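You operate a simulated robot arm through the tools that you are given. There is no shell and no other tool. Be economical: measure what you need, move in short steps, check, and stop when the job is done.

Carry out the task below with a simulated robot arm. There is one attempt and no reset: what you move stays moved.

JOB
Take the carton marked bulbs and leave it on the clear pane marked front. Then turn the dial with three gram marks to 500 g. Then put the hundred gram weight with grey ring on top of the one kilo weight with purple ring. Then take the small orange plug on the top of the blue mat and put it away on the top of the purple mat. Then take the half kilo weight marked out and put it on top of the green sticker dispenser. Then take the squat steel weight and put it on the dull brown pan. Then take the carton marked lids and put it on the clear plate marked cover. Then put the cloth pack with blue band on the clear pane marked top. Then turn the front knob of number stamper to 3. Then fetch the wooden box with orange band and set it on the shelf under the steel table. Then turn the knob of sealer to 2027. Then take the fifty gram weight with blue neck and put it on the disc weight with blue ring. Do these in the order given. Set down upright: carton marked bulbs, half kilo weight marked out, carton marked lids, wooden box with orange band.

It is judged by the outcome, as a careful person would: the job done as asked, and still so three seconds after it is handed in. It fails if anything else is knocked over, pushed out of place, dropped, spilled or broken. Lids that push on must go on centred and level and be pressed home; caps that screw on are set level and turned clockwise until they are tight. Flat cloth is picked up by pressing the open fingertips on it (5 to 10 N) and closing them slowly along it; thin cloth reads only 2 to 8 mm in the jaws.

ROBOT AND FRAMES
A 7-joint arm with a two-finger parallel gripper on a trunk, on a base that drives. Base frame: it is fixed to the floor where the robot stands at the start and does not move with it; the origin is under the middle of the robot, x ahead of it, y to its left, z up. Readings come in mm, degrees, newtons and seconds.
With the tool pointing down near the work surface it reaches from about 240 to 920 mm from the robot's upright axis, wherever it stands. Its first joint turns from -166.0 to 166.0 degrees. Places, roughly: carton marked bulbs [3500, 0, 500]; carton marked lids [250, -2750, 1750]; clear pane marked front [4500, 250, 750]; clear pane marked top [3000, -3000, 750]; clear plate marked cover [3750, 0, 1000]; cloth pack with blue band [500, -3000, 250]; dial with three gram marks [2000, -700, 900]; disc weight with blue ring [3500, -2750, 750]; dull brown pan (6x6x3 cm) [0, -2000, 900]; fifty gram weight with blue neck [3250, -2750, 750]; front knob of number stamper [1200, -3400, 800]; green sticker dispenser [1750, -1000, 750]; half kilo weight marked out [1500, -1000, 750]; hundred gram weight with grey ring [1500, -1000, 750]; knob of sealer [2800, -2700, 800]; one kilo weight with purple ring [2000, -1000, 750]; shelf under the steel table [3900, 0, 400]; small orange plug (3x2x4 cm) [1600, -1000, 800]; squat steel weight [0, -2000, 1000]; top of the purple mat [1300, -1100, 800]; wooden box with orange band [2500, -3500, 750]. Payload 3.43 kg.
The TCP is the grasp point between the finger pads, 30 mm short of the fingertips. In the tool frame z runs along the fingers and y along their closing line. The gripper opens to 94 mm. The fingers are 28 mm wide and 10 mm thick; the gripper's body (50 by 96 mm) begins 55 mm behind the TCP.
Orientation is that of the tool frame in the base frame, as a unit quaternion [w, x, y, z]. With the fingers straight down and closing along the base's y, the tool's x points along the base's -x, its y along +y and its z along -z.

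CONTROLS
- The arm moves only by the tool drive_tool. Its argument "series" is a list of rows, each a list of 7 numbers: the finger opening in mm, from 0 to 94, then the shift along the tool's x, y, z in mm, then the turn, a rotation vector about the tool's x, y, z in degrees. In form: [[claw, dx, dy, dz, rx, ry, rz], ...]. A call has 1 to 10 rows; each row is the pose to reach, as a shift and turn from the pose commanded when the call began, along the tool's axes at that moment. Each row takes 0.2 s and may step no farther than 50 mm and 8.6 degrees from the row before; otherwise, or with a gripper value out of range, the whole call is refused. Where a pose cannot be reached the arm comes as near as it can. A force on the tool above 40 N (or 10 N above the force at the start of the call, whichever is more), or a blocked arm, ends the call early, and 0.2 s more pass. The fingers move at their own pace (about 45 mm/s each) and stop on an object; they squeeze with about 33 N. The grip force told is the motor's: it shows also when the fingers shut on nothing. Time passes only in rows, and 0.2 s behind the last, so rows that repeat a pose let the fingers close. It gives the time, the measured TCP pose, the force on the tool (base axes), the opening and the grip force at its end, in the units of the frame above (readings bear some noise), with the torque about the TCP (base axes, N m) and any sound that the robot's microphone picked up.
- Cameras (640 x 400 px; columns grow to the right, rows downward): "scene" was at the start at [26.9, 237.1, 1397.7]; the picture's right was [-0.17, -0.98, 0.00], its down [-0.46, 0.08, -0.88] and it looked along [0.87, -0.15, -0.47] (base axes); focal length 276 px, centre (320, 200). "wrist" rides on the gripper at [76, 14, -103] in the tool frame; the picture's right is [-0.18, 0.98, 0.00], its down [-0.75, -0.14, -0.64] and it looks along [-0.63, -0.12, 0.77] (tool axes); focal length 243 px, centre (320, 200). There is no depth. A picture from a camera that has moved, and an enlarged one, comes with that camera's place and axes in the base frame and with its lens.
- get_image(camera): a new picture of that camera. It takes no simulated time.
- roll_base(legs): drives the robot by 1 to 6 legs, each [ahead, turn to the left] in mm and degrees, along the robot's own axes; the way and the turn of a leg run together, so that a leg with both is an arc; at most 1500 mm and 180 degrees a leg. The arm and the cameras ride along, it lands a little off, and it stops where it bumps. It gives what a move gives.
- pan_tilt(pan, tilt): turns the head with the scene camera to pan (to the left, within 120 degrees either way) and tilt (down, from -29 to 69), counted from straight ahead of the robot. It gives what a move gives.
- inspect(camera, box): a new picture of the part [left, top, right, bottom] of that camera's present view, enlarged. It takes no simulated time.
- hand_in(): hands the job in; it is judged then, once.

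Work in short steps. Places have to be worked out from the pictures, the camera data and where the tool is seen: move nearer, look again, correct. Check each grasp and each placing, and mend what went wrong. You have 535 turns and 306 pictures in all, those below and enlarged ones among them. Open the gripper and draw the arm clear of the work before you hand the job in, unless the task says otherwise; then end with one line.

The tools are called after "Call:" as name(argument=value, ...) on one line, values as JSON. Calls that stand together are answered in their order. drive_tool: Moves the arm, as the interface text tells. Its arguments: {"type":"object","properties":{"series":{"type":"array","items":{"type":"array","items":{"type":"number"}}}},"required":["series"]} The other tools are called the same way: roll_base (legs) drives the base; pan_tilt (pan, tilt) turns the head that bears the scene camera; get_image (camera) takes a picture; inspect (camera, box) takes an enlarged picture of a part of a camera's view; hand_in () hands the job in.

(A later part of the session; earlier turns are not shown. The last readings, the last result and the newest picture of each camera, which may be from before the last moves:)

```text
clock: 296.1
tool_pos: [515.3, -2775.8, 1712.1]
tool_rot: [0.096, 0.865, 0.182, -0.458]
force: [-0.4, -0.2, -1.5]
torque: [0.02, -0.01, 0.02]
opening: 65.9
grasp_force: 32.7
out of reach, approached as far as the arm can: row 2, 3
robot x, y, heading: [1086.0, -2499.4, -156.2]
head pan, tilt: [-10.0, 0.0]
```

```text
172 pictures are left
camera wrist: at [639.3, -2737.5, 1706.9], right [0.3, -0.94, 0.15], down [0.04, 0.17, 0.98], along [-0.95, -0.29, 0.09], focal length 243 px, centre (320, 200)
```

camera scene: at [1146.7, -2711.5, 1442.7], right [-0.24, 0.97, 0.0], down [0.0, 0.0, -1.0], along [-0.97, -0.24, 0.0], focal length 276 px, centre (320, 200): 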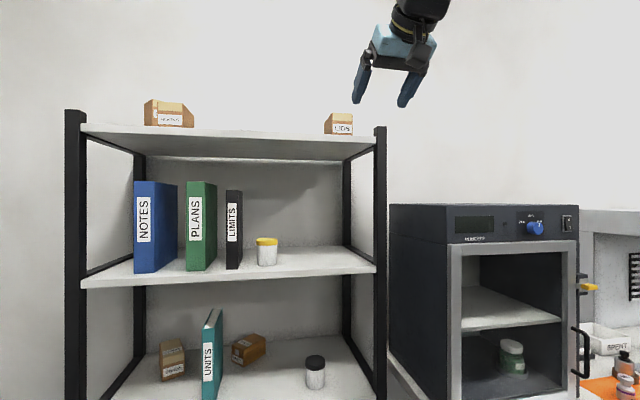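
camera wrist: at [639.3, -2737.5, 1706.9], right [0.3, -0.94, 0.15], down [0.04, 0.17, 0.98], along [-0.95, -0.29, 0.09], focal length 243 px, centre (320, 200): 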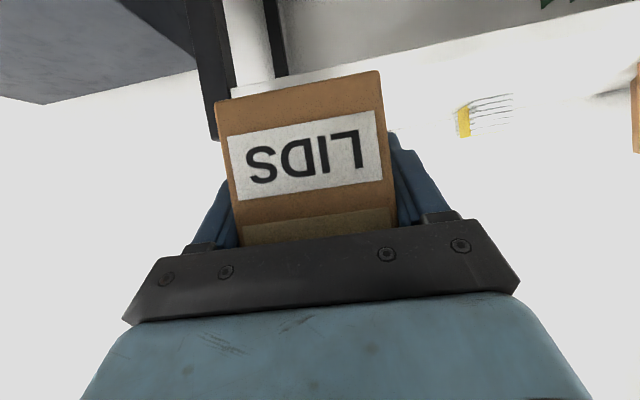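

Call:
roll_base(legs=[[-250, 0]])

Call:
drive_tool(series=[[40, 45, 0, 15, 0, 0, 0], [40, 85, 0, 40, 0, 0, 0], [40, 125, 0, 65, 0, 0, 0], [40, 165, 0, 92, 0, 0, 0], [40, 205, 0, 118, 0, 0, 0], [40, 245, 0, 145, 0, 0, 0], [40, 285, 0, 172, 0, 0, 0], [40, 325, 0, 199, 0, 0, 0], [40, 365, 0, 226, 0, 0, 0], [40, 405, 0, 253, 0, 0, 0]])

Call:
pan_tilt(pan=80, tilt=20)

Call:
get_image(camera="scene")

```text
clock: 298.0
tool_pos: [745.0, -2674.2, 1712.0]
tool_rot: [0.096, 0.865, 0.181, -0.458]
force: [-0.5, -0.4, -0.9]
torque: [0.03, -0.04, -0.01]
opening: 65.8
grasp_force: 33.3
robot x, y, heading: [1315.7, -2396.4, -156.1]
head pan, tilt: [-10.0, 0.0]
```

```text
clock: 300.2
tool_pos: [762.0, -2666.7, 1236.2]
tool_rot: [0.097, 0.865, 0.182, -0.459]
force: [-0.8, 0.4, -1.2]
torque: [0.0, -0.05, -0.03]
opening: 65.9
grasp_force: 32.9
robot x, y, heading: [1317.2, -2396.2, -156.5]
head pan, tilt: [-10.0, 0.0]
```

```text
clock: 301.8
tool_pos: [761.3, -2667.5, 1237.0]
tool_rot: [0.096, 0.865, 0.181, -0.458]
force: [0.5, -0.1, -0.9]
torque: [0.02, -0.02, -0.01]
opening: 65.7
grasp_force: 33.3
robot x, y, heading: [1311.6, -2398.1, -156.3]
head pan, tilt: [80.0, 20.0]
```

```text
171 pictures are left
camera scene: at [1484.5, -2679.7, 1410.5], right [-0.97, -0.24, 0.0], down [-0.08, 0.33, -0.94], along [0.22, -0.91, -0.34], focal length 276 px, centre (320, 200)
```

scene: 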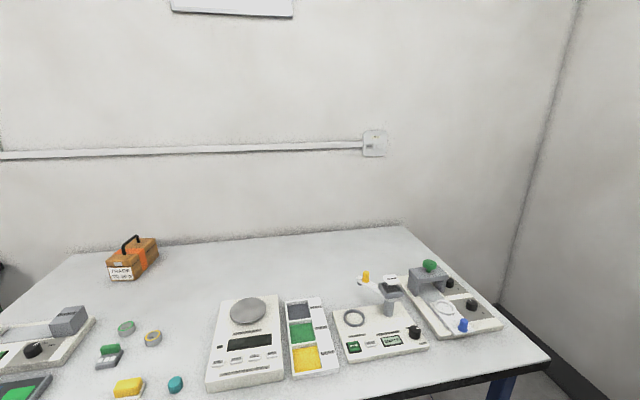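

The wooden box and stampers are on the south table (later). Now carry the lids to the steel table: turn around in steps.

Call:
roll_base(legs=[[0, 62]])

Call:
roll_base(legs=[[0, 62]])

Call:
roll_base(legs=[[0, 63]])

```text
clock: 304.2
tool_pos: [1044.0, -2945.1, 1236.7]
tool_rot: [0.239, 0.759, 0.454, -0.402]
force: [0.4, -0.3, -1.7]
torque: [0.0, -0.04, 0.01]
opening: 65.9
grasp_force: 33.3
robot x, y, heading: [1286.6, -2377.3, -117.2]
head pan, tilt: [80.0, 20.0]
stopped in leg 1: the robot was blocked; the commanded pose is now the measured one
```

```text
clock: 306.6
tool_pos: [1455.7, -2974.2, 1237.8]
tool_rot: [0.36, 0.563, 0.682, -0.296]
force: [0.5, -0.1, -1.1]
torque: [-0.02, 0.0, 0.02]
opening: 65.9
grasp_force: 32.5
robot x, y, heading: [1250.8, -2385.7, -77.0]
head pan, tilt: [80.0, 20.0]
stopped in leg 1: the robot was blocked; the commanded pose is now the measured one
```

```text
clock: 309.0
tool_pos: [1782.5, -2697.6, 1237.6]
tool_rot: [0.441, 0.293, 0.834, -0.154]
force: [-0.1, -0.3, -1.7]
torque: [0.01, -0.02, -0.02]
opening: 66.1
grasp_force: 32.6
robot x, y, heading: [1224.6, -2411.3, -36.4]
head pan, tilt: [80.0, 20.0]
stopped in leg 1: the robot was blocked; the commanded pose is now the measured one
```

Call:
roll_base(legs=[[0, 34]])

Call:
roll_base(legs=[[0, 33]])

Call:
roll_base(legs=[[1450, 0]])

```text
clock: 311.7
tool_pos: [1850.5, -2334.5, 1239.2]
tool_rot: [0.467, 0.037, 0.883, -0.018]
force: [-0.3, -1.0, -1.2]
torque: [0.04, 0.01, 0.04]
opening: 65.9
grasp_force: 32.9
robot x, y, heading: [1223.9, -2441.4, -2.4]
head pan, tilt: [80.0, 20.0]
stopped in leg 1: the robot was blocked; the commanded pose is now the measured one
```

```text
clock: 313.9
tool_pos: [1690.1, -2008.3, 1239.0]
tool_rot: [0.452, -0.219, 0.857, 0.116]
force: [0.6, -1.2, -1.3]
torque: [-0.02, -0.01, -0.01]
opening: 66.1
grasp_force: 32.8
robot x, y, heading: [1236.2, -2471.6, 30.6]
head pan, tilt: [80.0, 20.0]
```

```text
clock: 321.2
tool_pos: [2933.5, -1267.3, 1239.3]
tool_rot: [0.452, -0.221, 0.856, 0.117]
force: [0.0, 0.1, -1.3]
torque: [0.02, 0.0, 0.01]
opening: 65.9
grasp_force: 32.7
robot x, y, heading: [2484.5, -1730.8, 30.9]
head pan, tilt: [80.0, 20.0]
```

Call:
roll_base(legs=[[500, 0]])

Call:
roll_base(legs=[[0, 31]])

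Call:
roll_base(legs=[[0, 30]])

Call:
roll_base(legs=[[1100, 0]])

```text
clock: 324.1
tool_pos: [3360.6, -1011.0, 1239.5]
tool_rot: [0.452, -0.221, 0.856, 0.117]
force: [-0.7, 0.0, -0.6]
torque: [-0.02, 0.0, -0.05]
opening: 66.1
grasp_force: 32.8
robot x, y, heading: [2914.2, -1471.9, 30.9]
head pan, tilt: [80.0, 20.0]
```

```text
clock: 326.2
tool_pos: [3061.6, -848.3, 1240.4]
tool_rot: [0.405, -0.44, 0.767, 0.233]
force: [0.0, 0.1, -1.4]
torque: [-0.03, -0.02, -0.03]
opening: 65.8
grasp_force: 32.8
robot x, y, heading: [2938.8, -1490.0, 61.4]
head pan, tilt: [80.0, 20.0]
```

```text
clock: 328.3
tool_pos: [2722.7, -869.7, 1240.3]
tool_rot: [-0.33, 0.625, -0.625, -0.331]
force: [-0.5, -0.2, -1.2]
torque: [-0.03, 0.01, 0.0]
opening: 65.7
grasp_force: 32.9
robot x, y, heading: [2965.7, -1483.1, 91.9]
head pan, tilt: [80.0, 20.0]
```

```text
clock: 334.0
tool_pos: [2687.4, 225.5, 1241.9]
tool_rot: [0.33, -0.624, 0.627, 0.33]
force: [0.2, 0.2, -0.7]
torque: [-0.02, 0.01, -0.02]
opening: 65.8
grasp_force: 32.9
robot x, y, heading: [2925.1, -386.6, 91.8]
head pan, tilt: [80.0, 20.0]
```

Call:
roll_base(legs=[[1080, 0]])

Call:
roll_base(legs=[[0, -46]])

Call:
roll_base(legs=[[0, -46]])

```text
clock: 339.6
tool_pos: [2660.9, 1303.0, 1241.4]
tool_rot: [0.331, -0.622, 0.629, 0.329]
force: [1.2, -0.1, -1.2]
torque: [0.0, -0.02, 0.0]
opening: 65.8
grasp_force: 32.9
robot x, y, heading: [2898.4, 686.4, 91.4]
head pan, tilt: [80.0, 20.0]
```

```text
clock: 342.4
tool_pos: [3167.6, 1289.7, 1241.8]
tool_rot: [0.432, -0.334, 0.819, 0.176]
force: [-1.3, 0.8, -1.6]
torque: [-0.04, -0.03, -0.06]
opening: 65.9
grasp_force: 33.1
robot x, y, heading: [2865.9, 717.1, 46.2]
head pan, tilt: [80.0, 20.0]
stopped in leg 1: the robot was blocked; the commanded pose is now the measured one
```

```text
clock: 344.8
tool_pos: [3470.2, 946.6, 1242.3]
tool_rot: [0.467, -0.021, 0.884, 0.01]
force: [0.2, 0.4, -0.9]
torque: [0.0, 0.05, -0.05]
opening: 66.0
grasp_force: 33.1
robot x, y, heading: [2858.6, 756.1, 5.1]
head pan, tilt: [80.0, 20.0]
stopped in leg 1: the robot was blocked; the commanded pose is now the measured one
```

Call:
roll_base(legs=[[0, -10]])

Call:
roll_base(legs=[[640, 0]])

Call:
roll_base(legs=[[0, -31]])

Call:
roll_base(legs=[[0, -31]])

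Call:
pan_tilt(pan=0, tilt=45)

Call:
get_image(camera="scene")

```text
clock: 346.0
tool_pos: [3491.8, 835.0, 1242.3]
tool_rot: [0.466, 0.058, 0.882, -0.032]
force: [-1.1, -0.4, -0.6]
torque: [0.0, 0.0, 0.0]
opening: 65.7
grasp_force: 32.9
robot x, y, heading: [2861.7, 760.7, -5.0]
head pan, tilt: [80.0, 20.0]
```

```text
clock: 349.6
tool_pos: [4128.4, 786.6, 1242.8]
tool_rot: [0.465, 0.055, 0.883, -0.029]
force: [1.0, -0.1, -0.5]
torque: [-0.01, 0.04, 0.0]
opening: 66.1
grasp_force: 32.6
robot x, y, heading: [3497.4, 707.1, -4.5]
head pan, tilt: [80.0, 20.0]
```

```text
clock: 351.7
tool_pos: [4080.4, 447.1, 1244.4]
tool_rot: [0.441, 0.289, 0.836, -0.153]
force: [0.4, 0.5, -0.9]
torque: [0.03, 0.01, 0.0]
opening: 65.9
grasp_force: 32.9
robot x, y, heading: [3516.1, 732.5, -36.0]
head pan, tilt: [80.0, 20.0]
```

```text
clock: 354.2
tool_pos: [3856.3, 196.9, 1243.3]
tool_rot: [0.384, 0.5, 0.73, -0.263]
force: [0.8, 0.4, -1.3]
torque: [-0.01, 0.04, -0.05]
opening: 66.1
grasp_force: 32.9
robot x, y, heading: [3540.6, 743.0, -66.1]
head pan, tilt: [80.0, 20.0]
stopped in leg 1: the robot was blocked; the commanded pose is now the measured one
```

```text
clock: 355.8
tool_pos: [3854.4, 198.2, 1244.9]
tool_rot: [0.384, 0.501, 0.729, -0.265]
force: [-0.2, -0.4, -1.0]
torque: [0.04, -0.02, -0.02]
opening: 65.9
grasp_force: 32.8
robot x, y, heading: [3542.4, 745.6, -66.2]
head pan, tilt: [0.0, 45.0]
```

```text
170 pictures are left
camera scene: at [3765.0, 817.0, 1371.8], right [-0.91, -0.41, 0.0], down [-0.29, 0.65, -0.71], along [0.29, -0.65, -0.71], focal length 276 px, centre (320, 200)
```

scene: 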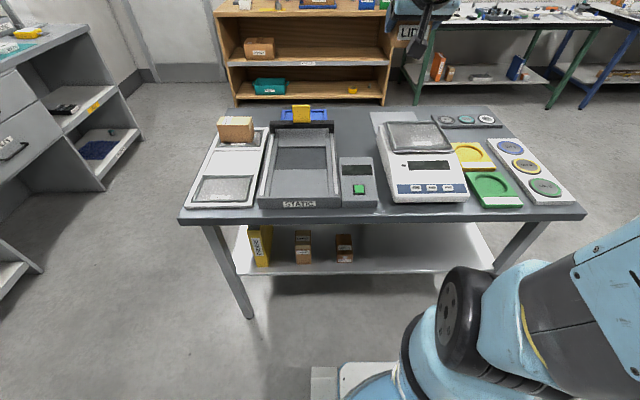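

Call:
inspect(camera="scene", box=[350, 90, 510, 220])

Call:
inspect(camera="scene", box=[180, 90, 300, 210])

```text
3.08 times, centred on (430, 155) of scene
camera zoom: at [3765.0, 817.0, 1371.8], right [-0.91, -0.41, 0.0], down [-0.29, 0.65, -0.71], along [0.29, -0.65, -0.71], focal length 850 px, centre (-18, 338)
```

zoom: 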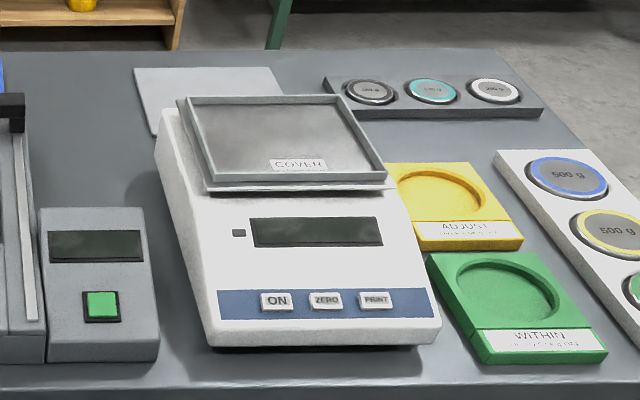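

```text
3.33 times, centred on (240, 150) of scene
camera zoom: at [3765.0, 817.0, 1371.8], right [-0.91, -0.41, 0.0], down [-0.29, 0.65, -0.71], along [0.29, -0.65, -0.71], focal length 921 px, centre (587, 367)
```

zoom: 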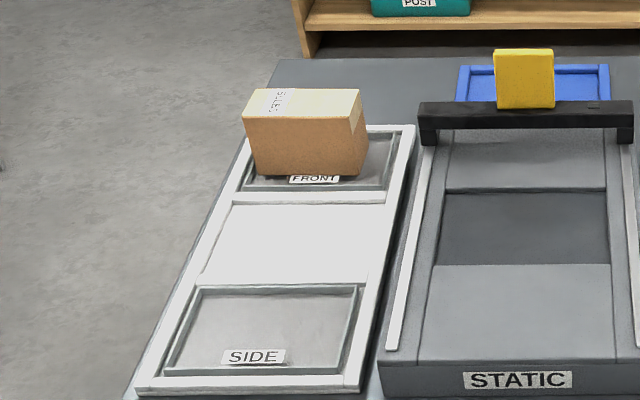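

Bulbs still fine. Bring the lids to a point before the cover pane and view with the wrist camera.

Call:
drive_tool(series=[[40, 25, -28, 14, -0.4, 0, -0.3], [40, 50, -57, 29, -0.8, 0, -0.6], [40, 76, -85, 43, -1.3, 0, -0.9], [40, 101, -114, 58, -1.7, 0, -1.2], [40, 126, -142, 72, -2.15, 0, -1.47]])

Call:
get_image(camera="wrist")

```text
clock: 356.9
tool_pos: [3718.1, 159.3, 1099.8]
tool_rot: [0.389, 0.484, 0.741, -0.256]
force: [-0.5, 0.6, -2.0]
torque: [-0.02, 0.01, -0.03]
opening: 66.0
grasp_force: 32.4
robot x, y, heading: [3540.1, 743.2, -66.2]
head pan, tilt: [0.0, 45.0]
```

```text
167 pictures are left
camera wrist: at [3680.8, 280.6, 1094.9], right [0.94, 0.3, 0.15], down [-0.17, 0.04, 0.98], along [0.29, -0.95, 0.09], focal length 243 px, centre (320, 200)
```

wrist: 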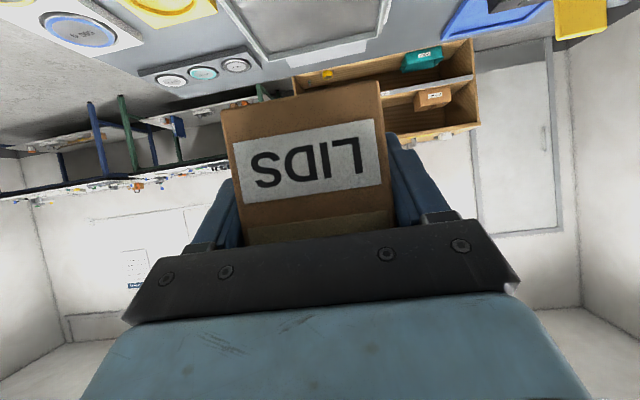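

Back up a little for a full view of the pane.

Call:
drive_tool(series=[[40, 23, 0, -33, 0, 0, 0], [40, 45, 0, -66, 0, 0, 0], [40, 68, 0, -99, 0, 0, 0]])

Call:
get_image(camera="wrist")

```text
clock: 357.8
tool_pos: [3668.9, 218.2, 1159.8]
tool_rot: [0.389, 0.484, 0.741, -0.255]
force: [0.5, -0.8, -0.8]
torque: [0.01, -0.03, 0.01]
opening: 66.1
grasp_force: 33.5
out of reach, approached as far as the arm can: row 1, 2, 3
robot x, y, heading: [3543.3, 740.9, -66.1]
head pan, tilt: [0.0, 45.0]
```

```text
166 pictures are left
camera wrist: at [3631.5, 341.2, 1156.1], right [0.94, 0.3, 0.15], down [-0.17, 0.04, 0.98], along [0.29, -0.95, 0.09], focal length 243 px, centre (320, 200)
```

wrist: 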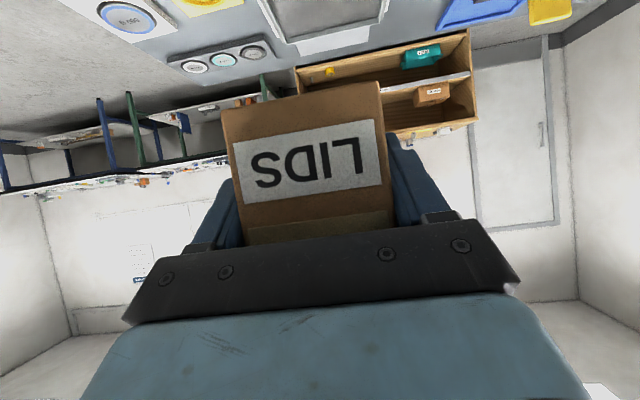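

Call:
inspect(camera="wrist", box=[240, 0, 400, 70])

```text
4.00 times, centred on (320, 35) of wrist
camera zoom: at [3631.5, 341.2, 1156.1], right [0.94, 0.3, 0.15], down [-0.17, 0.04, 0.98], along [0.29, -0.95, 0.09], focal length 970 px, centre (320, 860)
```

zoom: 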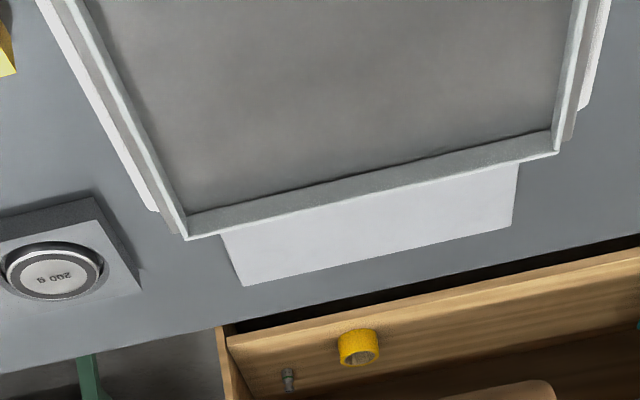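

Pane fit: centre ≈(3798,-1), rim z≈904. Bring the carton above it (bottom ~45 mm clear).

Call:
drive_tool(series=[[40, 2, 4, 42, 0, 0, 0], [40, 4, 9, 84, 0, 0, 0], [40, 6, 13, 126, 0, 0, 0], [40, 7, 17, 168, 0, 0, 0], [40, 9, 22, 210, 0, 0, 0], [40, 11, 26, 252, 0, 0, 0], [40, 12, 30, 291, 0, 0, 0]])

Call:
get_image(camera="wrist")

Call:
get_image(camera="scene")

```text
clock: 359.4
tool_pos: [3786.7, 17.2, 987.1]
tool_rot: [0.392, 0.484, 0.74, -0.256]
force: [0.3, 0.4, -1.2]
torque: [0.04, -0.01, 0.01]
opening: 66.0
grasp_force: 33.0
robot x, y, heading: [3545.4, 746.0, -66.2]
head pan, tilt: [0.0, 45.0]
```

```text
164 pictures are left
camera wrist: at [3750.0, 139.7, 982.7], right [0.94, 0.3, 0.15], down [-0.17, 0.04, 0.98], along [0.29, -0.95, 0.09], focal length 243 px, centre (320, 200)
```

wrist: 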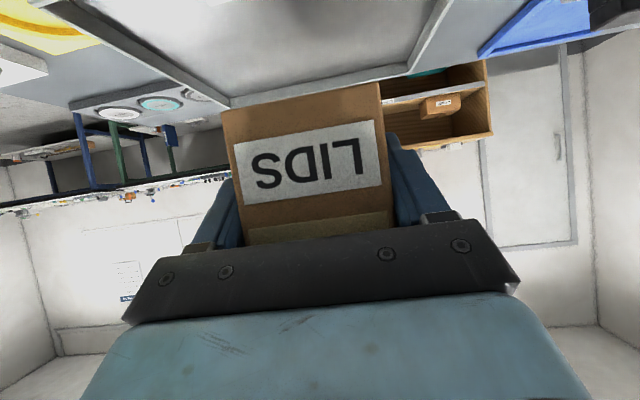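

```text
163 pictures are left
camera scene: at [3764.8, 817.3, 1371.8], right [-0.91, -0.41, 0.0], down [-0.29, 0.65, -0.71], along [0.29, -0.65, -0.71], focal length 276 px, centre (320, 200)
```

scene: 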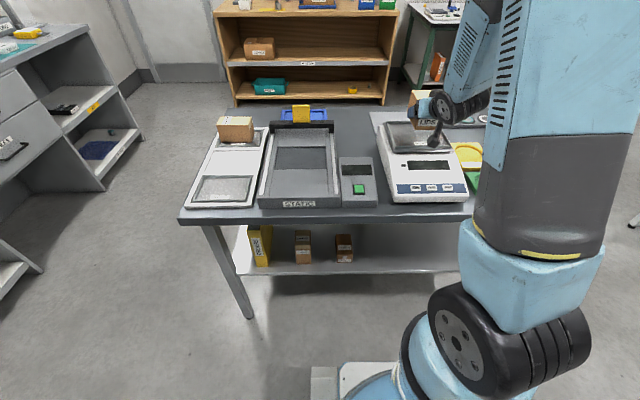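

Aligned. Lower onto the plate.

Call:
drive_tool(series=[[40, 16, 0, 11, 0, 0, 0], [40, 31, 0, 21, 0, 0, 0], [40, 35, 0, 24, 0, 0, 0], [40, 38, 0, 26, 0, 0, 0], [40, 40.5, 0, 28, 0, 0, 0]])

Call:
get_image(camera="wrist")

```text
clock: 360.6
tool_pos: [3789.2, 16.9, 940.6]
tool_rot: [0.393, 0.484, 0.738, -0.257]
force: [-4.2, 2.6, 36.1]
torque: [0.34, 0.15, -0.04]
opening: 66.2
grasp_force: 32.8
robot x, y, heading: [3543.0, 743.3, -66.1]
head pan, tilt: [0.0, 45.0]
```

```text
162 pictures are left
camera wrist: at [3751.1, 139.0, 934.8], right [0.94, 0.3, 0.15], down [-0.17, 0.04, 0.98], along [0.29, -0.95, 0.09], focal length 243 px, centre (320, 200)
```

wrist: 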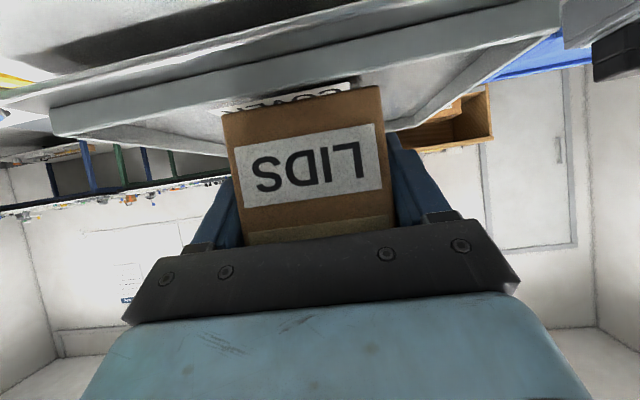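

Contact (36 N), and the carton's front is inside the frame. Ease up slightly, release, check.

Call:
drive_tool(series=[[40, -2, 0, -1.5, 0, 0, 0], [72, -2, 0, -1.5, 0, 0, 0], [80, -2, 0, -1.5, 0, 0, 0], [88, -2, 0, -1.5, 0, 0, 0], [90, -2, 0, -1.5, 0, 0, 0]])

Call:
get_image(camera="wrist")

```text
clock: 361.8
tool_pos: [3789.5, 16.8, 939.2]
tool_rot: [0.39, 0.484, 0.741, -0.255]
force: [0.5, -0.7, -0.7]
torque: [0.0, 0.0, 0.02]
opening: 90.0
grasp_force: 0.0
robot x, y, heading: [3542.0, 740.1, -65.6]
head pan, tilt: [0.0, 45.0]
```

```text
161 pictures are left
camera wrist: at [3751.6, 139.4, 934.9], right [0.94, 0.3, 0.15], down [-0.17, 0.04, 0.98], along [0.29, -0.95, 0.09], focal length 243 px, centre (320, 200)
```

wrist: 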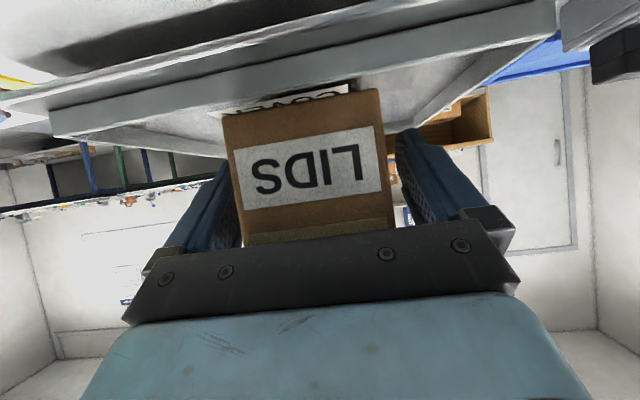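

Released and standing. Draw back along the tool axis and upward.

Call:
drive_tool(series=[[94, 0, 0, -25, 0, 0, 0], [94, 0, 0, -60, 0, 0, 0], [94, 0, 0, -100, 0, 0, 0], [94, -10, 0, -140, 0, 0, 0], [94, -30, 0, -170, 0, 0, 0], [94, -60, 0, -200, 0, 0, 0]])

Call:
get_image(camera="wrist")

Call:
inspect(camera="scene", box=[340, 70, 500, 200])

```text
clock: 363.1
tool_pos: [3737.2, 138.5, 1100.7]
tool_rot: [0.389, 0.485, 0.741, -0.255]
force: [0.2, -1.3, -0.6]
torque: [-0.02, -0.02, -0.02]
opening: 94.0
grasp_force: 0.0
robot x, y, heading: [3542.9, 743.2, -66.0]
head pan, tilt: [0.0, 45.0]
```

```text
160 pictures are left
camera wrist: at [3699.9, 260.3, 1097.9], right [0.94, 0.3, 0.15], down [-0.17, 0.04, 0.98], along [0.29, -0.95, 0.09], focal length 243 px, centre (320, 200)
```

wrist: 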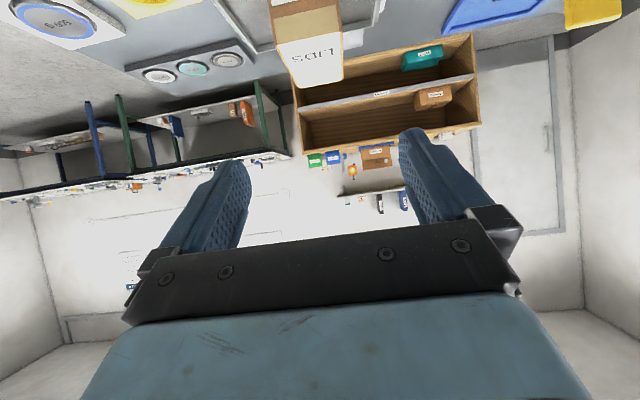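

```text
3.08 times, centred on (420, 135) of scene
camera zoom: at [3765.3, 816.3, 1371.7], right [-0.91, -0.41, 0.0], down [-0.29, 0.65, -0.71], along [0.29, -0.65, -0.71], focal length 850 px, centre (12, 400)
```

zoom: 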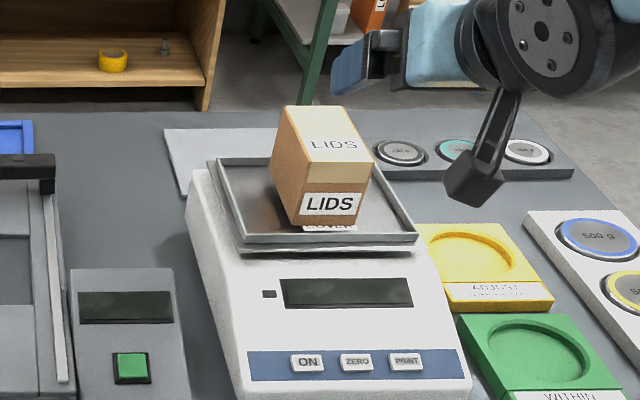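

Lids are well placed. Next the cloth pack; back off and drive back around to the rack.

Call:
roll_base(legs=[[-120, 0]])

Call:
roll_base(legs=[[0, -57]])

Call:
roll_base(legs=[[0, -50]])

```text
clock: 364.4
tool_pos: [3687.9, 248.2, 1101.4]
tool_rot: [0.39, 0.484, 0.74, -0.256]
force: [0.8, 0.7, -0.1]
torque: [0.02, 0.01, 0.02]
opening: 94.0
grasp_force: 0.1
robot x, y, heading: [3491.7, 853.2, -66.2]
head pan, tilt: [0.0, 45.0]
```

```text
clock: 366.3
tool_pos: [3418.5, 225.0, 1102.8]
tool_rot: [0.326, 0.634, 0.618, -0.333]
force: [-0.2, 0.0, 0.0]
torque: [0.02, 0.01, -0.01]
opening: 94.3
grasp_force: 0.0
robot x, y, heading: [3514.8, 853.8, -90.6]
head pan, tilt: [0.0, 45.0]
stopped in leg 1: the robot was blocked; the commanded pose is now the measured one
```

```text
clock: 368.2
tool_pos: [3156.7, 329.6, 1104.3]
tool_rot: [0.243, 0.754, 0.463, -0.397]
force: [0.2, 0.0, 0.4]
torque: [-0.02, -0.01, 0.04]
opening: 93.8
grasp_force: 0.0
robot x, y, heading: [3539.7, 845.5, -116.4]
head pan, tilt: [0.0, 45.0]
stopped in leg 1: the robot was blocked; the commanded pose is now the measured one
```

Call:
roll_base(legs=[[0, -24]])

Call:
roll_base(legs=[[0, -20]])

Call:
roll_base(legs=[[640, 0]])

Call:
roll_base(legs=[[0, 34]])

Call:
roll_base(legs=[[0, 34]])

```text
clock: 370.1
tool_pos: [2978.9, 525.9, 1105.6]
tool_rot: [0.155, 0.834, 0.296, -0.439]
force: [-0.1, -0.5, 1.0]
torque: [0.03, -0.03, -0.01]
opening: 94.1
grasp_force: 0.0
robot x, y, heading: [3548.1, 828.3, -140.2]
head pan, tilt: [0.0, 45.0]
stopped in leg 1: the robot was blocked; the commanded pose is now the measured one
```

```text
clock: 371.7
tool_pos: [2910.6, 740.6, 1104.1]
tool_rot: [0.076, 0.873, 0.147, -0.459]
force: [0.0, 0.6, -0.9]
torque: [-0.01, 0.03, -0.02]
opening: 93.8
grasp_force: 0.1
robot x, y, heading: [3557.6, 805.2, -160.7]
head pan, tilt: [0.0, 45.0]
```

```text
clock: 375.3
tool_pos: [2311.9, 520.3, 1105.4]
tool_rot: [0.078, 0.873, 0.15, -0.458]
force: [0.0, 0.4, 0.4]
torque: [0.0, 0.0, -0.03]
opening: 93.8
grasp_force: 0.0
robot x, y, heading: [2959.4, 589.7, -159.7]
head pan, tilt: [0.0, 45.0]
```

```text
clock: 377.3
tool_pos: [2435.4, 208.3, 1105.8]
tool_rot: [0.195, 0.803, 0.371, -0.423]
force: [0.1, -0.4, 0.4]
torque: [0.0, 0.0, 0.01]
opening: 93.8
grasp_force: 0.0
robot x, y, heading: [2942.4, 612.6, -129.8]
head pan, tilt: [0.0, 45.0]
stopped in leg 1: the robot was blocked; the commanded pose is now the measured one
```

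```text
clock: 379.2
tool_pos: [2674.0, 22.6, 1106.1]
tool_rot: [0.29, 0.693, 0.549, -0.366]
force: [0.4, 0.4, -0.4]
torque: [0.01, 0.03, -0.01]
opening: 93.9
grasp_force: 0.0
robot x, y, heading: [2913.9, 622.4, -102.5]
head pan, tilt: [0.0, 45.0]
stopped in leg 1: the robot was blocked; the commanded pose is now the measured one
```

Call:
roll_base(legs=[[0, 13]])

Call:
roll_base(legs=[[1400, 0], [650, 0]])

```text
clock: 380.4
tool_pos: [2813.3, -19.2, 1107.2]
tool_rot: [0.328, 0.628, 0.624, -0.331]
force: [-1.1, 0.8, 0.2]
torque: [0.01, -0.04, 0.01]
opening: 93.9
grasp_force: 0.0
robot x, y, heading: [2901.2, 618.1, -89.1]
head pan, tilt: [0.0, 45.0]
```

```text
clock: 390.9
tool_pos: [2822.5, -2081.8, 1107.5]
tool_rot: [0.327, 0.631, 0.62, -0.333]
force: [-0.1, 0.0, -0.7]
torque: [-0.04, 0.02, 0.02]
opening: 93.9
grasp_force: 0.1
robot x, y, heading: [2917.1, -1443.8, -89.7]
head pan, tilt: [0.0, 45.0]
```

While here, look at the green table (sealer, pane "top", weights).

Call:
pan_tilt(pan=0, tilt=25)

Call:
get_image(camera="scene")

```text
clock: 391.7
tool_pos: [2822.2, -2080.6, 1108.1]
tool_rot: [0.326, 0.631, 0.621, -0.332]
force: [-0.1, 0.2, -0.5]
torque: [-0.01, 0.02, -0.02]
opening: 94.0
grasp_force: 0.1
robot x, y, heading: [2918.0, -1447.9, -89.6]
head pan, tilt: [0.0, 25.0]
```

```text
158 pictures are left
camera scene: at [3151.7, -1478.9, 1402.3], right [-1.0, -0.01, 0.0], down [0.0, 0.42, -0.91], along [0.01, -0.91, -0.42], focal length 276 px, centre (320, 200)
```

scene: 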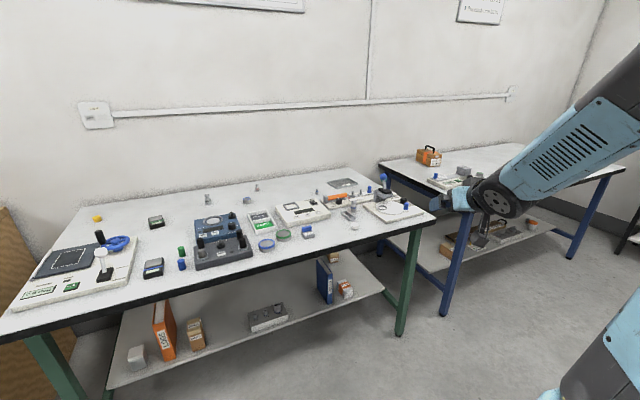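

Call:
inspect(camera="scene", box=[180, 165, 320, 280])

Call:
inspect(camera="scene", box=[290, 140, 470, 245])

Call:
inspect(camera="scene", box=[0, 190, 200, 320])

```text
3.48 times, centred on (250, 222) of scene
camera zoom: at [3151.7, -1478.9, 1402.3], right [-1.0, -0.01, 0.0], down [0.0, 0.42, -0.91], along [0.01, -0.91, -0.42], focal length 961 px, centre (564, 122)
```

zoom: 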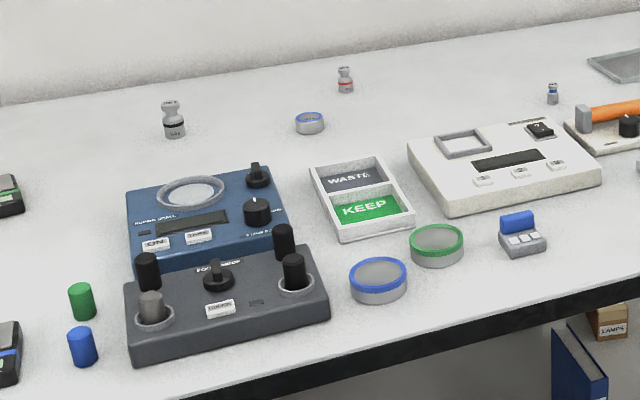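

```text
3.56 times, centred on (380, 192) of scene
camera zoom: at [3151.7, -1478.9, 1402.3], right [-1.0, -0.01, 0.0], down [0.0, 0.42, -0.91], along [0.01, -0.91, -0.42], focal length 982 px, centre (107, 227)
```

zoom: 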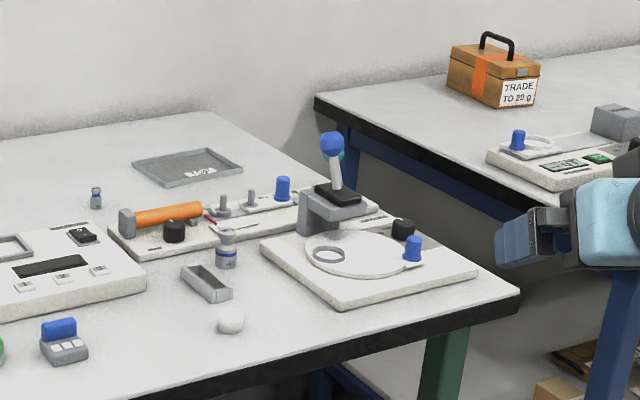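

```text
3.08 times, centred on (100, 255) of scene
camera zoom: at [3151.7, -1478.9, 1402.3], right [-1.0, -0.01, 0.0], down [0.0, 0.42, -0.91], along [0.01, -0.91, -0.42], focal length 850 px, centre (997, 31)
```

zoom: 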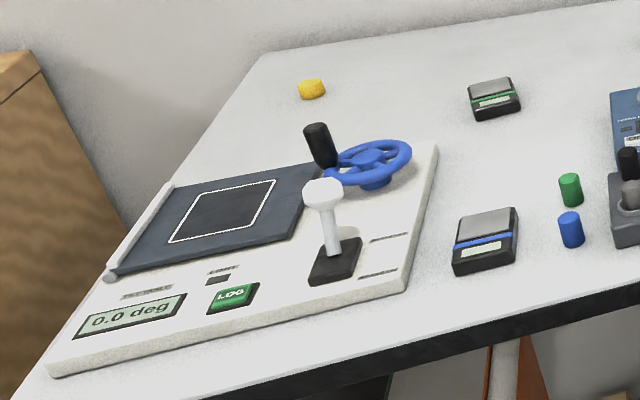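

Found the TOP pane (≈(3034,-3021)), sealer, and the wooden box. Now drive to the rack for the cloth pack.

Call:
roll_base(legs=[[0, -28]])

Call:
roll_base(legs=[[0, -27]])

Call:
roll_base(legs=[[1200, 0], [830, 0]])

```text
clock: 393.4
tool_pos: [2573.4, -1987.9, 1108.5]
tool_rot: [0.25, 0.746, 0.475, -0.395]
force: [-0.5, 0.7, 0.3]
torque: [0.02, -0.06, 0.0]
opening: 93.8
grasp_force: 0.1
robot x, y, heading: [2939.6, -1453.1, -113.7]
head pan, tilt: [0.0, 25.0]
stopped in leg 1: the robot was blocked; the commanded pose is now the measured one
```

```text
clock: 395.3
tool_pos: [2380.1, -1785.6, 1110.4]
tool_rot: [0.158, 0.832, 0.3, -0.439]
force: [0.6, -0.3, 0.3]
torque: [0.0, -0.02, -0.01]
opening: 94.0
grasp_force: 0.1
robot x, y, heading: [2956.7, -1472.0, -139.4]
head pan, tilt: [0.0, 25.0]
stopped in leg 1: the robot was blocked; the commanded pose is now the measured one
```

```text
clock: 405.5
tool_pos: [865.1, -3116.1, 1109.0]
tool_rot: [0.162, 0.829, 0.308, -0.437]
force: [0.0, -0.4, -1.3]
torque: [0.02, -0.02, -0.02]
opening: 94.1
grasp_force: 0.1
robot x, y, heading: [1431.6, -2795.0, -138.6]
head pan, tilt: [0.0, 25.0]
```

Landed too near the south table; back off and approach again.

Call:
roll_base(legs=[[-300, 0]])

Call:
roll_base(legs=[[0, -42]])

Call:
pan_tilt(pan=0, tilt=35)

Call:
get_image(camera="scene")

```text
clock: 407.6
tool_pos: [1089.4, -2918.0, 1109.9]
tool_rot: [0.162, 0.829, 0.308, -0.437]
force: [-0.2, 0.9, 0.0]
torque: [-0.01, 0.03, 0.0]
opening: 94.1
grasp_force: 0.0
robot x, y, heading: [1658.9, -2600.5, -138.6]
head pan, tilt: [0.0, 25.0]
```

```text
clock: 409.6
tool_pos: [1008.5, -2564.7, 1111.0]
tool_rot: [0.034, 0.882, 0.065, -0.465]
force: [-0.1, 0.3, -0.5]
torque: [0.03, 0.01, -0.01]
opening: 94.1
grasp_force: 0.0
robot x, y, heading: [1667.1, -2630.6, -171.2]
head pan, tilt: [0.0, 25.0]
stopped in leg 1: the robot was blocked; the commanded pose is now the measured one
```

```text
clock: 410.4
tool_pos: [1009.6, -2563.4, 1110.4]
tool_rot: [0.033, 0.882, 0.064, -0.465]
force: [0.1, 0.7, -0.4]
torque: [0.0, 0.0, -0.01]
opening: 93.9
grasp_force: 0.1
robot x, y, heading: [1668.8, -2628.8, -171.3]
head pan, tilt: [0.0, 35.0]
```

```text
154 pictures are left
camera scene: at [1672.9, -2867.9, 1386.6], right [-0.15, 0.99, 0.0], down [0.57, 0.09, -0.82], along [-0.81, -0.12, -0.57], focal length 276 px, centre (320, 200)
```

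scene: 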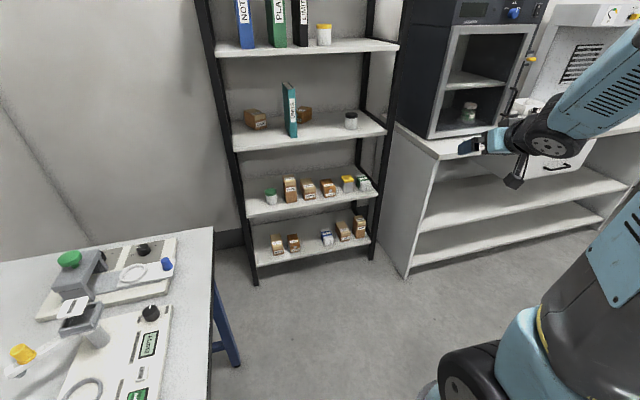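

Pack ≈(390,-3025), z≈190. Drive to stand ~880 mm before it.

Call:
roll_base(legs=[[0, -4], [470, 0]])

Call:
roll_base(legs=[[0, 19]])

Call:
pan_tilt(pan=0, tilt=50)

Call:
get_image(camera="scene")

```text
clock: 413.7
tool_pos: [547.5, -2553.3, 1110.5]
tool_rot: [0.016, 0.884, 0.032, -0.466]
force: [-0.7, 0.9, -0.4]
torque: [-0.03, 0.0, -0.01]
opening: 94.0
grasp_force: 0.1
robot x, y, heading: [1195.5, -2664.6, -175.8]
head pan, tilt: [0.0, 35.0]
```

```text
clock: 415.2
tool_pos: [545.8, -2770.6, 1112.4]
tool_rot: [0.092, 0.867, 0.177, -0.457]
force: [-0.8, 0.7, -0.6]
torque: [0.03, -0.03, 0.0]
opening: 94.1
grasp_force: 0.0
robot x, y, heading: [1188.8, -2645.4, -156.7]
head pan, tilt: [0.0, 35.0]
```

```text
clock: 416.0
tool_pos: [544.6, -2770.8, 1111.6]
tool_rot: [0.092, 0.867, 0.176, -0.457]
force: [0.2, 0.2, 0.5]
torque: [0.02, -0.01, -0.01]
opening: 94.2
grasp_force: 0.0
robot x, y, heading: [1189.3, -2644.3, -156.5]
head pan, tilt: [0.0, 50.0]
```

```text
153 pictures are left
camera scene: at [1265.0, -2872.2, 1364.9], right [-0.4, 0.92, 0.0], down [0.7, 0.3, -0.64], along [-0.59, -0.26, -0.77], focal length 276 px, centre (320, 200)
```

scene: 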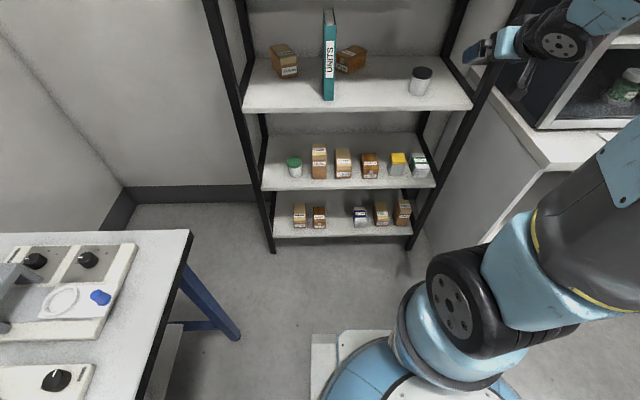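

Call:
inspect(camera="scene", box=[260, 180, 440, 260])

```text
3.56 times, centred on (350, 220) of scene
camera zoom: at [1265.0, -2872.2, 1364.9], right [-0.4, 0.92, 0.0], down [0.7, 0.3, -0.64], along [-0.59, -0.26, -0.77], focal length 982 px, centre (213, 129)
```

zoom: 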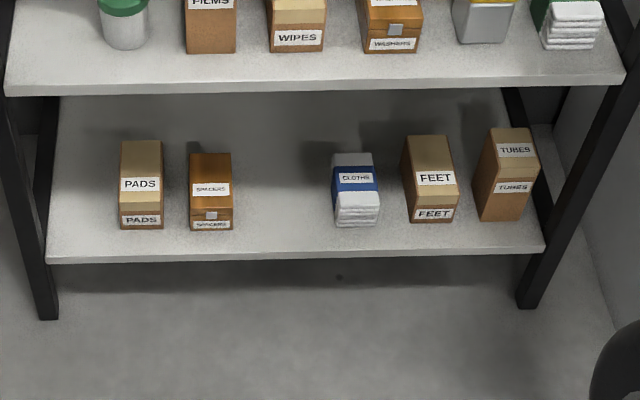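

Pack front-bottom mid is at ≈(440,-3007), shelf z≈180. Back 60 mm for better arm posture, then lower the tool in front of the rack.

Call:
roll_base(legs=[[-60, 0]])

Call:
drive_tool(series=[[94, 30, 10, 26, 0, 0, 0], [94, 60, 20, 53, 0, 0, 0], [94, 90, 29, 79, 0, 0, 0], [94, 119, 39, 106, 0, 0, 0], [94, 149, 49, 132, 0, 0, 0], [94, 179, 59, 159, 0, 0, 0], [94, 208, 68, 185, 0, 0, 0], [94, 238, 78, 212, 0, 0, 0], [94, 268, 88, 238, 0, 0, 0]])

Call:
get_image(camera="scene")

```text
clock: 417.0
tool_pos: [600.9, -2747.1, 1111.0]
tool_rot: [0.092, 0.867, 0.177, -0.457]
force: [-0.6, 0.6, 1.2]
torque: [0.0, 0.01, 0.02]
opening: 93.7
grasp_force: 0.1
robot x, y, heading: [1248.2, -2626.7, -156.9]
head pan, tilt: [0.0, 50.0]
```

```text
clock: 419.0
tool_pos: [594.1, -2845.5, 756.8]
tool_rot: [0.091, 0.867, 0.176, -0.457]
force: [-0.6, -0.2, 0.2]
torque: [0.04, 0.02, 0.01]
opening: 94.1
grasp_force: 0.0
out of reach, approached as far as the arm can: row 5, 6
robot x, y, heading: [1245.3, -2622.1, -156.6]
head pan, tilt: [0.0, 50.0]
```

```text
151 pictures are left
camera scene: at [1320.5, -2848.3, 1364.8], right [-0.4, 0.92, 0.0], down [0.7, 0.3, -0.64], along [-0.59, -0.26, -0.77], focal length 276 px, centre (320, 200)
```

scene: 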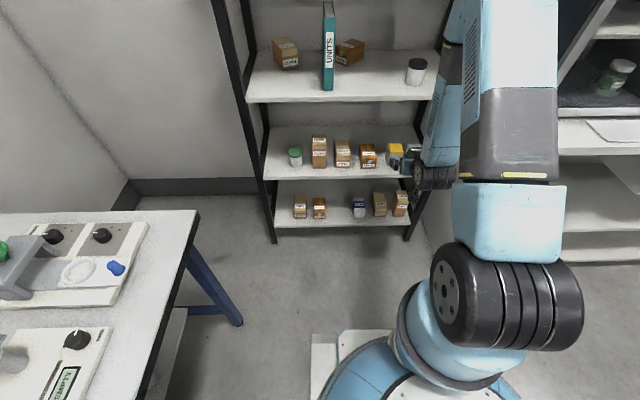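

Call:
drive_tool(series=[[94, 30, 10, 26, 0, 0, 0], [94, 60, 20, 53, 0, 0, 0], [94, 90, 29, 79, 0, 0, 0], [94, 119, 39, 106, 0, 0, 0], [94, 149, 49, 132, 0, 0, 0], [94, 179, 59, 159, 0, 0, 0], [94, 208, 68, 185, 0, 0, 0], [94, 238, 78, 212, 0, 0, 0], [94, 268, 88, 238, 0, 0, 0]])

Call:
get_image(camera="scene")

Call:
get_image(camera="wrist")

```text
clock: 421.0
tool_pos: [587.6, -2942.5, 399.1]
tool_rot: [0.092, 0.867, 0.176, -0.457]
force: [0.5, -0.2, 0.6]
torque: [0.01, 0.0, -0.02]
opening: 94.1
grasp_force: 0.1
robot x, y, heading: [1244.6, -2625.5, -156.5]
head pan, tilt: [0.0, 50.0]
```

```text
150 pictures are left
camera scene: at [1320.0, -2848.5, 1364.8], right [-0.4, 0.92, 0.0], down [0.7, 0.3, -0.64], along [-0.59, -0.25, -0.77], focal length 276 px, centre (320, 200)
```

scene: 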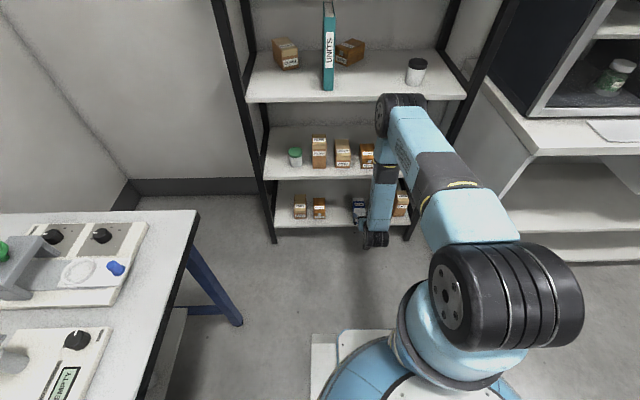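

```text
149 pictures are left
camera wrist: at [710.3, -2906.3, 394.8], right [0.29, -0.95, 0.15], down [0.04, 0.17, 0.98], along [-0.96, -0.28, 0.09], focal length 243 px, centre (320, 200)
```

wrist: 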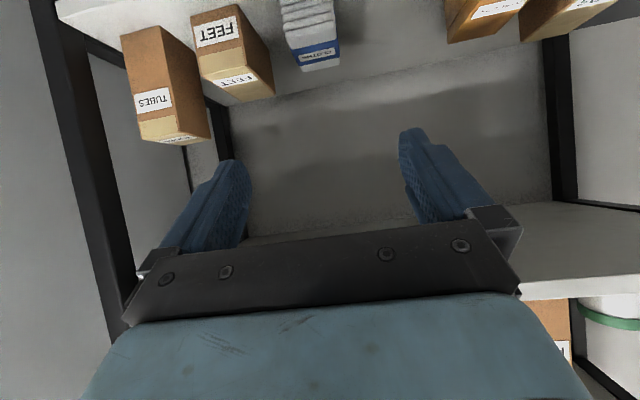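

The forearm hangs vertical and would come near the rack; back the base another 130 mm so the arm slopes.

Call:
roll_base(legs=[[-130, 0]])

Call:
inspect(camera="wrist", box=[100, 0, 420, 160])

```text
clock: 422.3
tool_pos: [705.4, -2891.0, 399.7]
tool_rot: [0.092, 0.867, 0.176, -0.458]
force: [-0.2, 0.2, 0.1]
torque: [-0.02, -0.01, -0.03]
opening: 94.0
grasp_force: 0.1
robot x, y, heading: [1365.9, -2569.4, -156.6]
head pan, tilt: [0.0, 50.0]
```

```text
2.00 times, centred on (260, 80) of wrist
camera zoom: at [829.1, -2854.4, 395.0], right [0.29, -0.95, 0.15], down [0.04, 0.17, 0.98], along [-0.96, -0.28, 0.09], focal length 485 px, centre (440, 440)
```

zoom: 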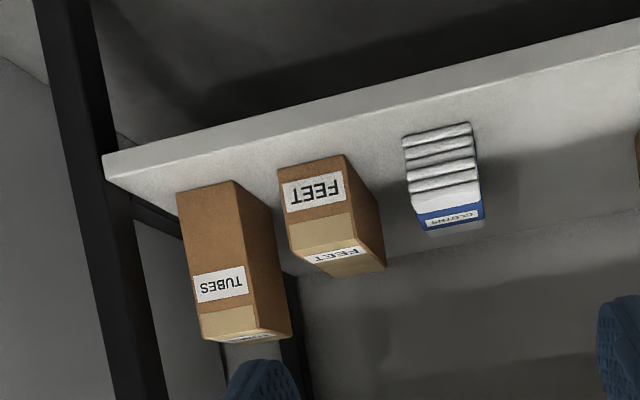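

Pack is centred with the tool laterally. Advance toward it.

Call:
drive_tool(series=[[94, -6, 0, 39, 0, 0, 0], [94, -13, 0, 77, 0, 0, 0], [94, -19, 0, 116, 0, 0, 0], [94, -26, 0, 154, 0, 0, 0], [94, -32, 0, 193, 0, 0, 0], [94, -38, -1, 232, 0, 0, 0]])

Call:
get_image(camera="wrist")

Call:
get_image(camera="scene")

```text
clock: 423.7
tool_pos: [510.0, -2972.9, 299.6]
tool_rot: [0.093, 0.867, 0.177, -0.457]
force: [-0.8, -1.2, -0.1]
torque: [0.02, -0.01, -0.02]
opening: 94.1
grasp_force: 0.0
robot x, y, heading: [1365.6, -2572.4, -156.7]
head pan, tilt: [0.0, 50.0]
```

```text
147 pictures are left
camera wrist: at [632.9, -2937.3, 295.9], right [0.29, -0.95, 0.15], down [0.04, 0.17, 0.98], along [-0.96, -0.28, 0.09], focal length 243 px, centre (320, 200)
```

wrist: 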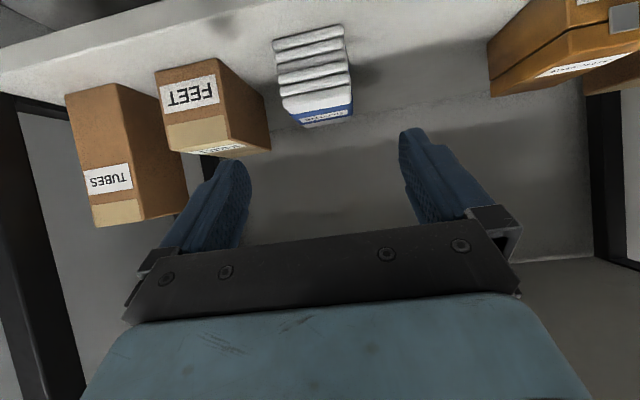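

```text
146 pictures are left
camera scene: at [1438.7, -2797.2, 1364.8], right [-0.4, 0.92, 0.0], down [0.7, 0.3, -0.64], along [-0.59, -0.25, -0.77], focal length 276 px, centre (320, 200)
```

scene: 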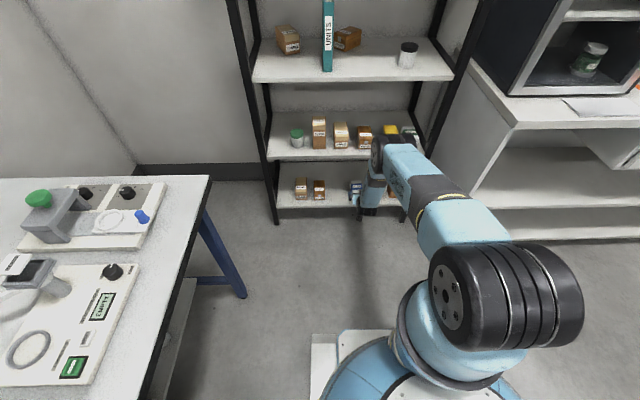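

Call:
drive_tool(series=[[94, 0, 1, 35, 0, 0, 0], [94, 0, 1, 70, 0, 0, 0], [94, 0, 1, 105, 0, 0, 0], [94, 0, 1, 130, 0, 0, 0], [94, 0, 1, 148, 0, 0, 0]])

Call:
get_image(camera="wrist")

```text
clock: 424.9
tool_pos: [442.3, -3013.4, 259.7]
tool_rot: [0.092, 0.867, 0.176, -0.458]
force: [-0.8, -0.8, -1.0]
torque: [0.02, -0.01, 0.01]
opening: 93.9
grasp_force: 0.1
out of reach, approached as far as the arm can: row 3, 4, 5
robot x, y, heading: [1359.2, -2571.0, -156.6]
head pan, tilt: [0.0, 50.0]
```

```text
145 pictures are left
camera wrist: at [566.9, -2977.8, 255.6], right [0.29, -0.95, 0.15], down [0.04, 0.17, 0.98], along [-0.96, -0.28, 0.09], focal length 243 px, centre (320, 200)
```

wrist: 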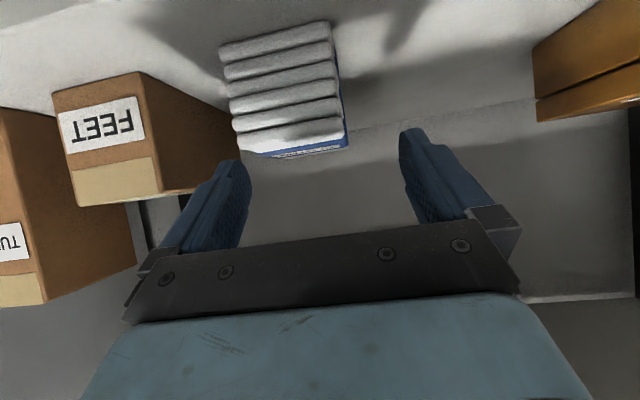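

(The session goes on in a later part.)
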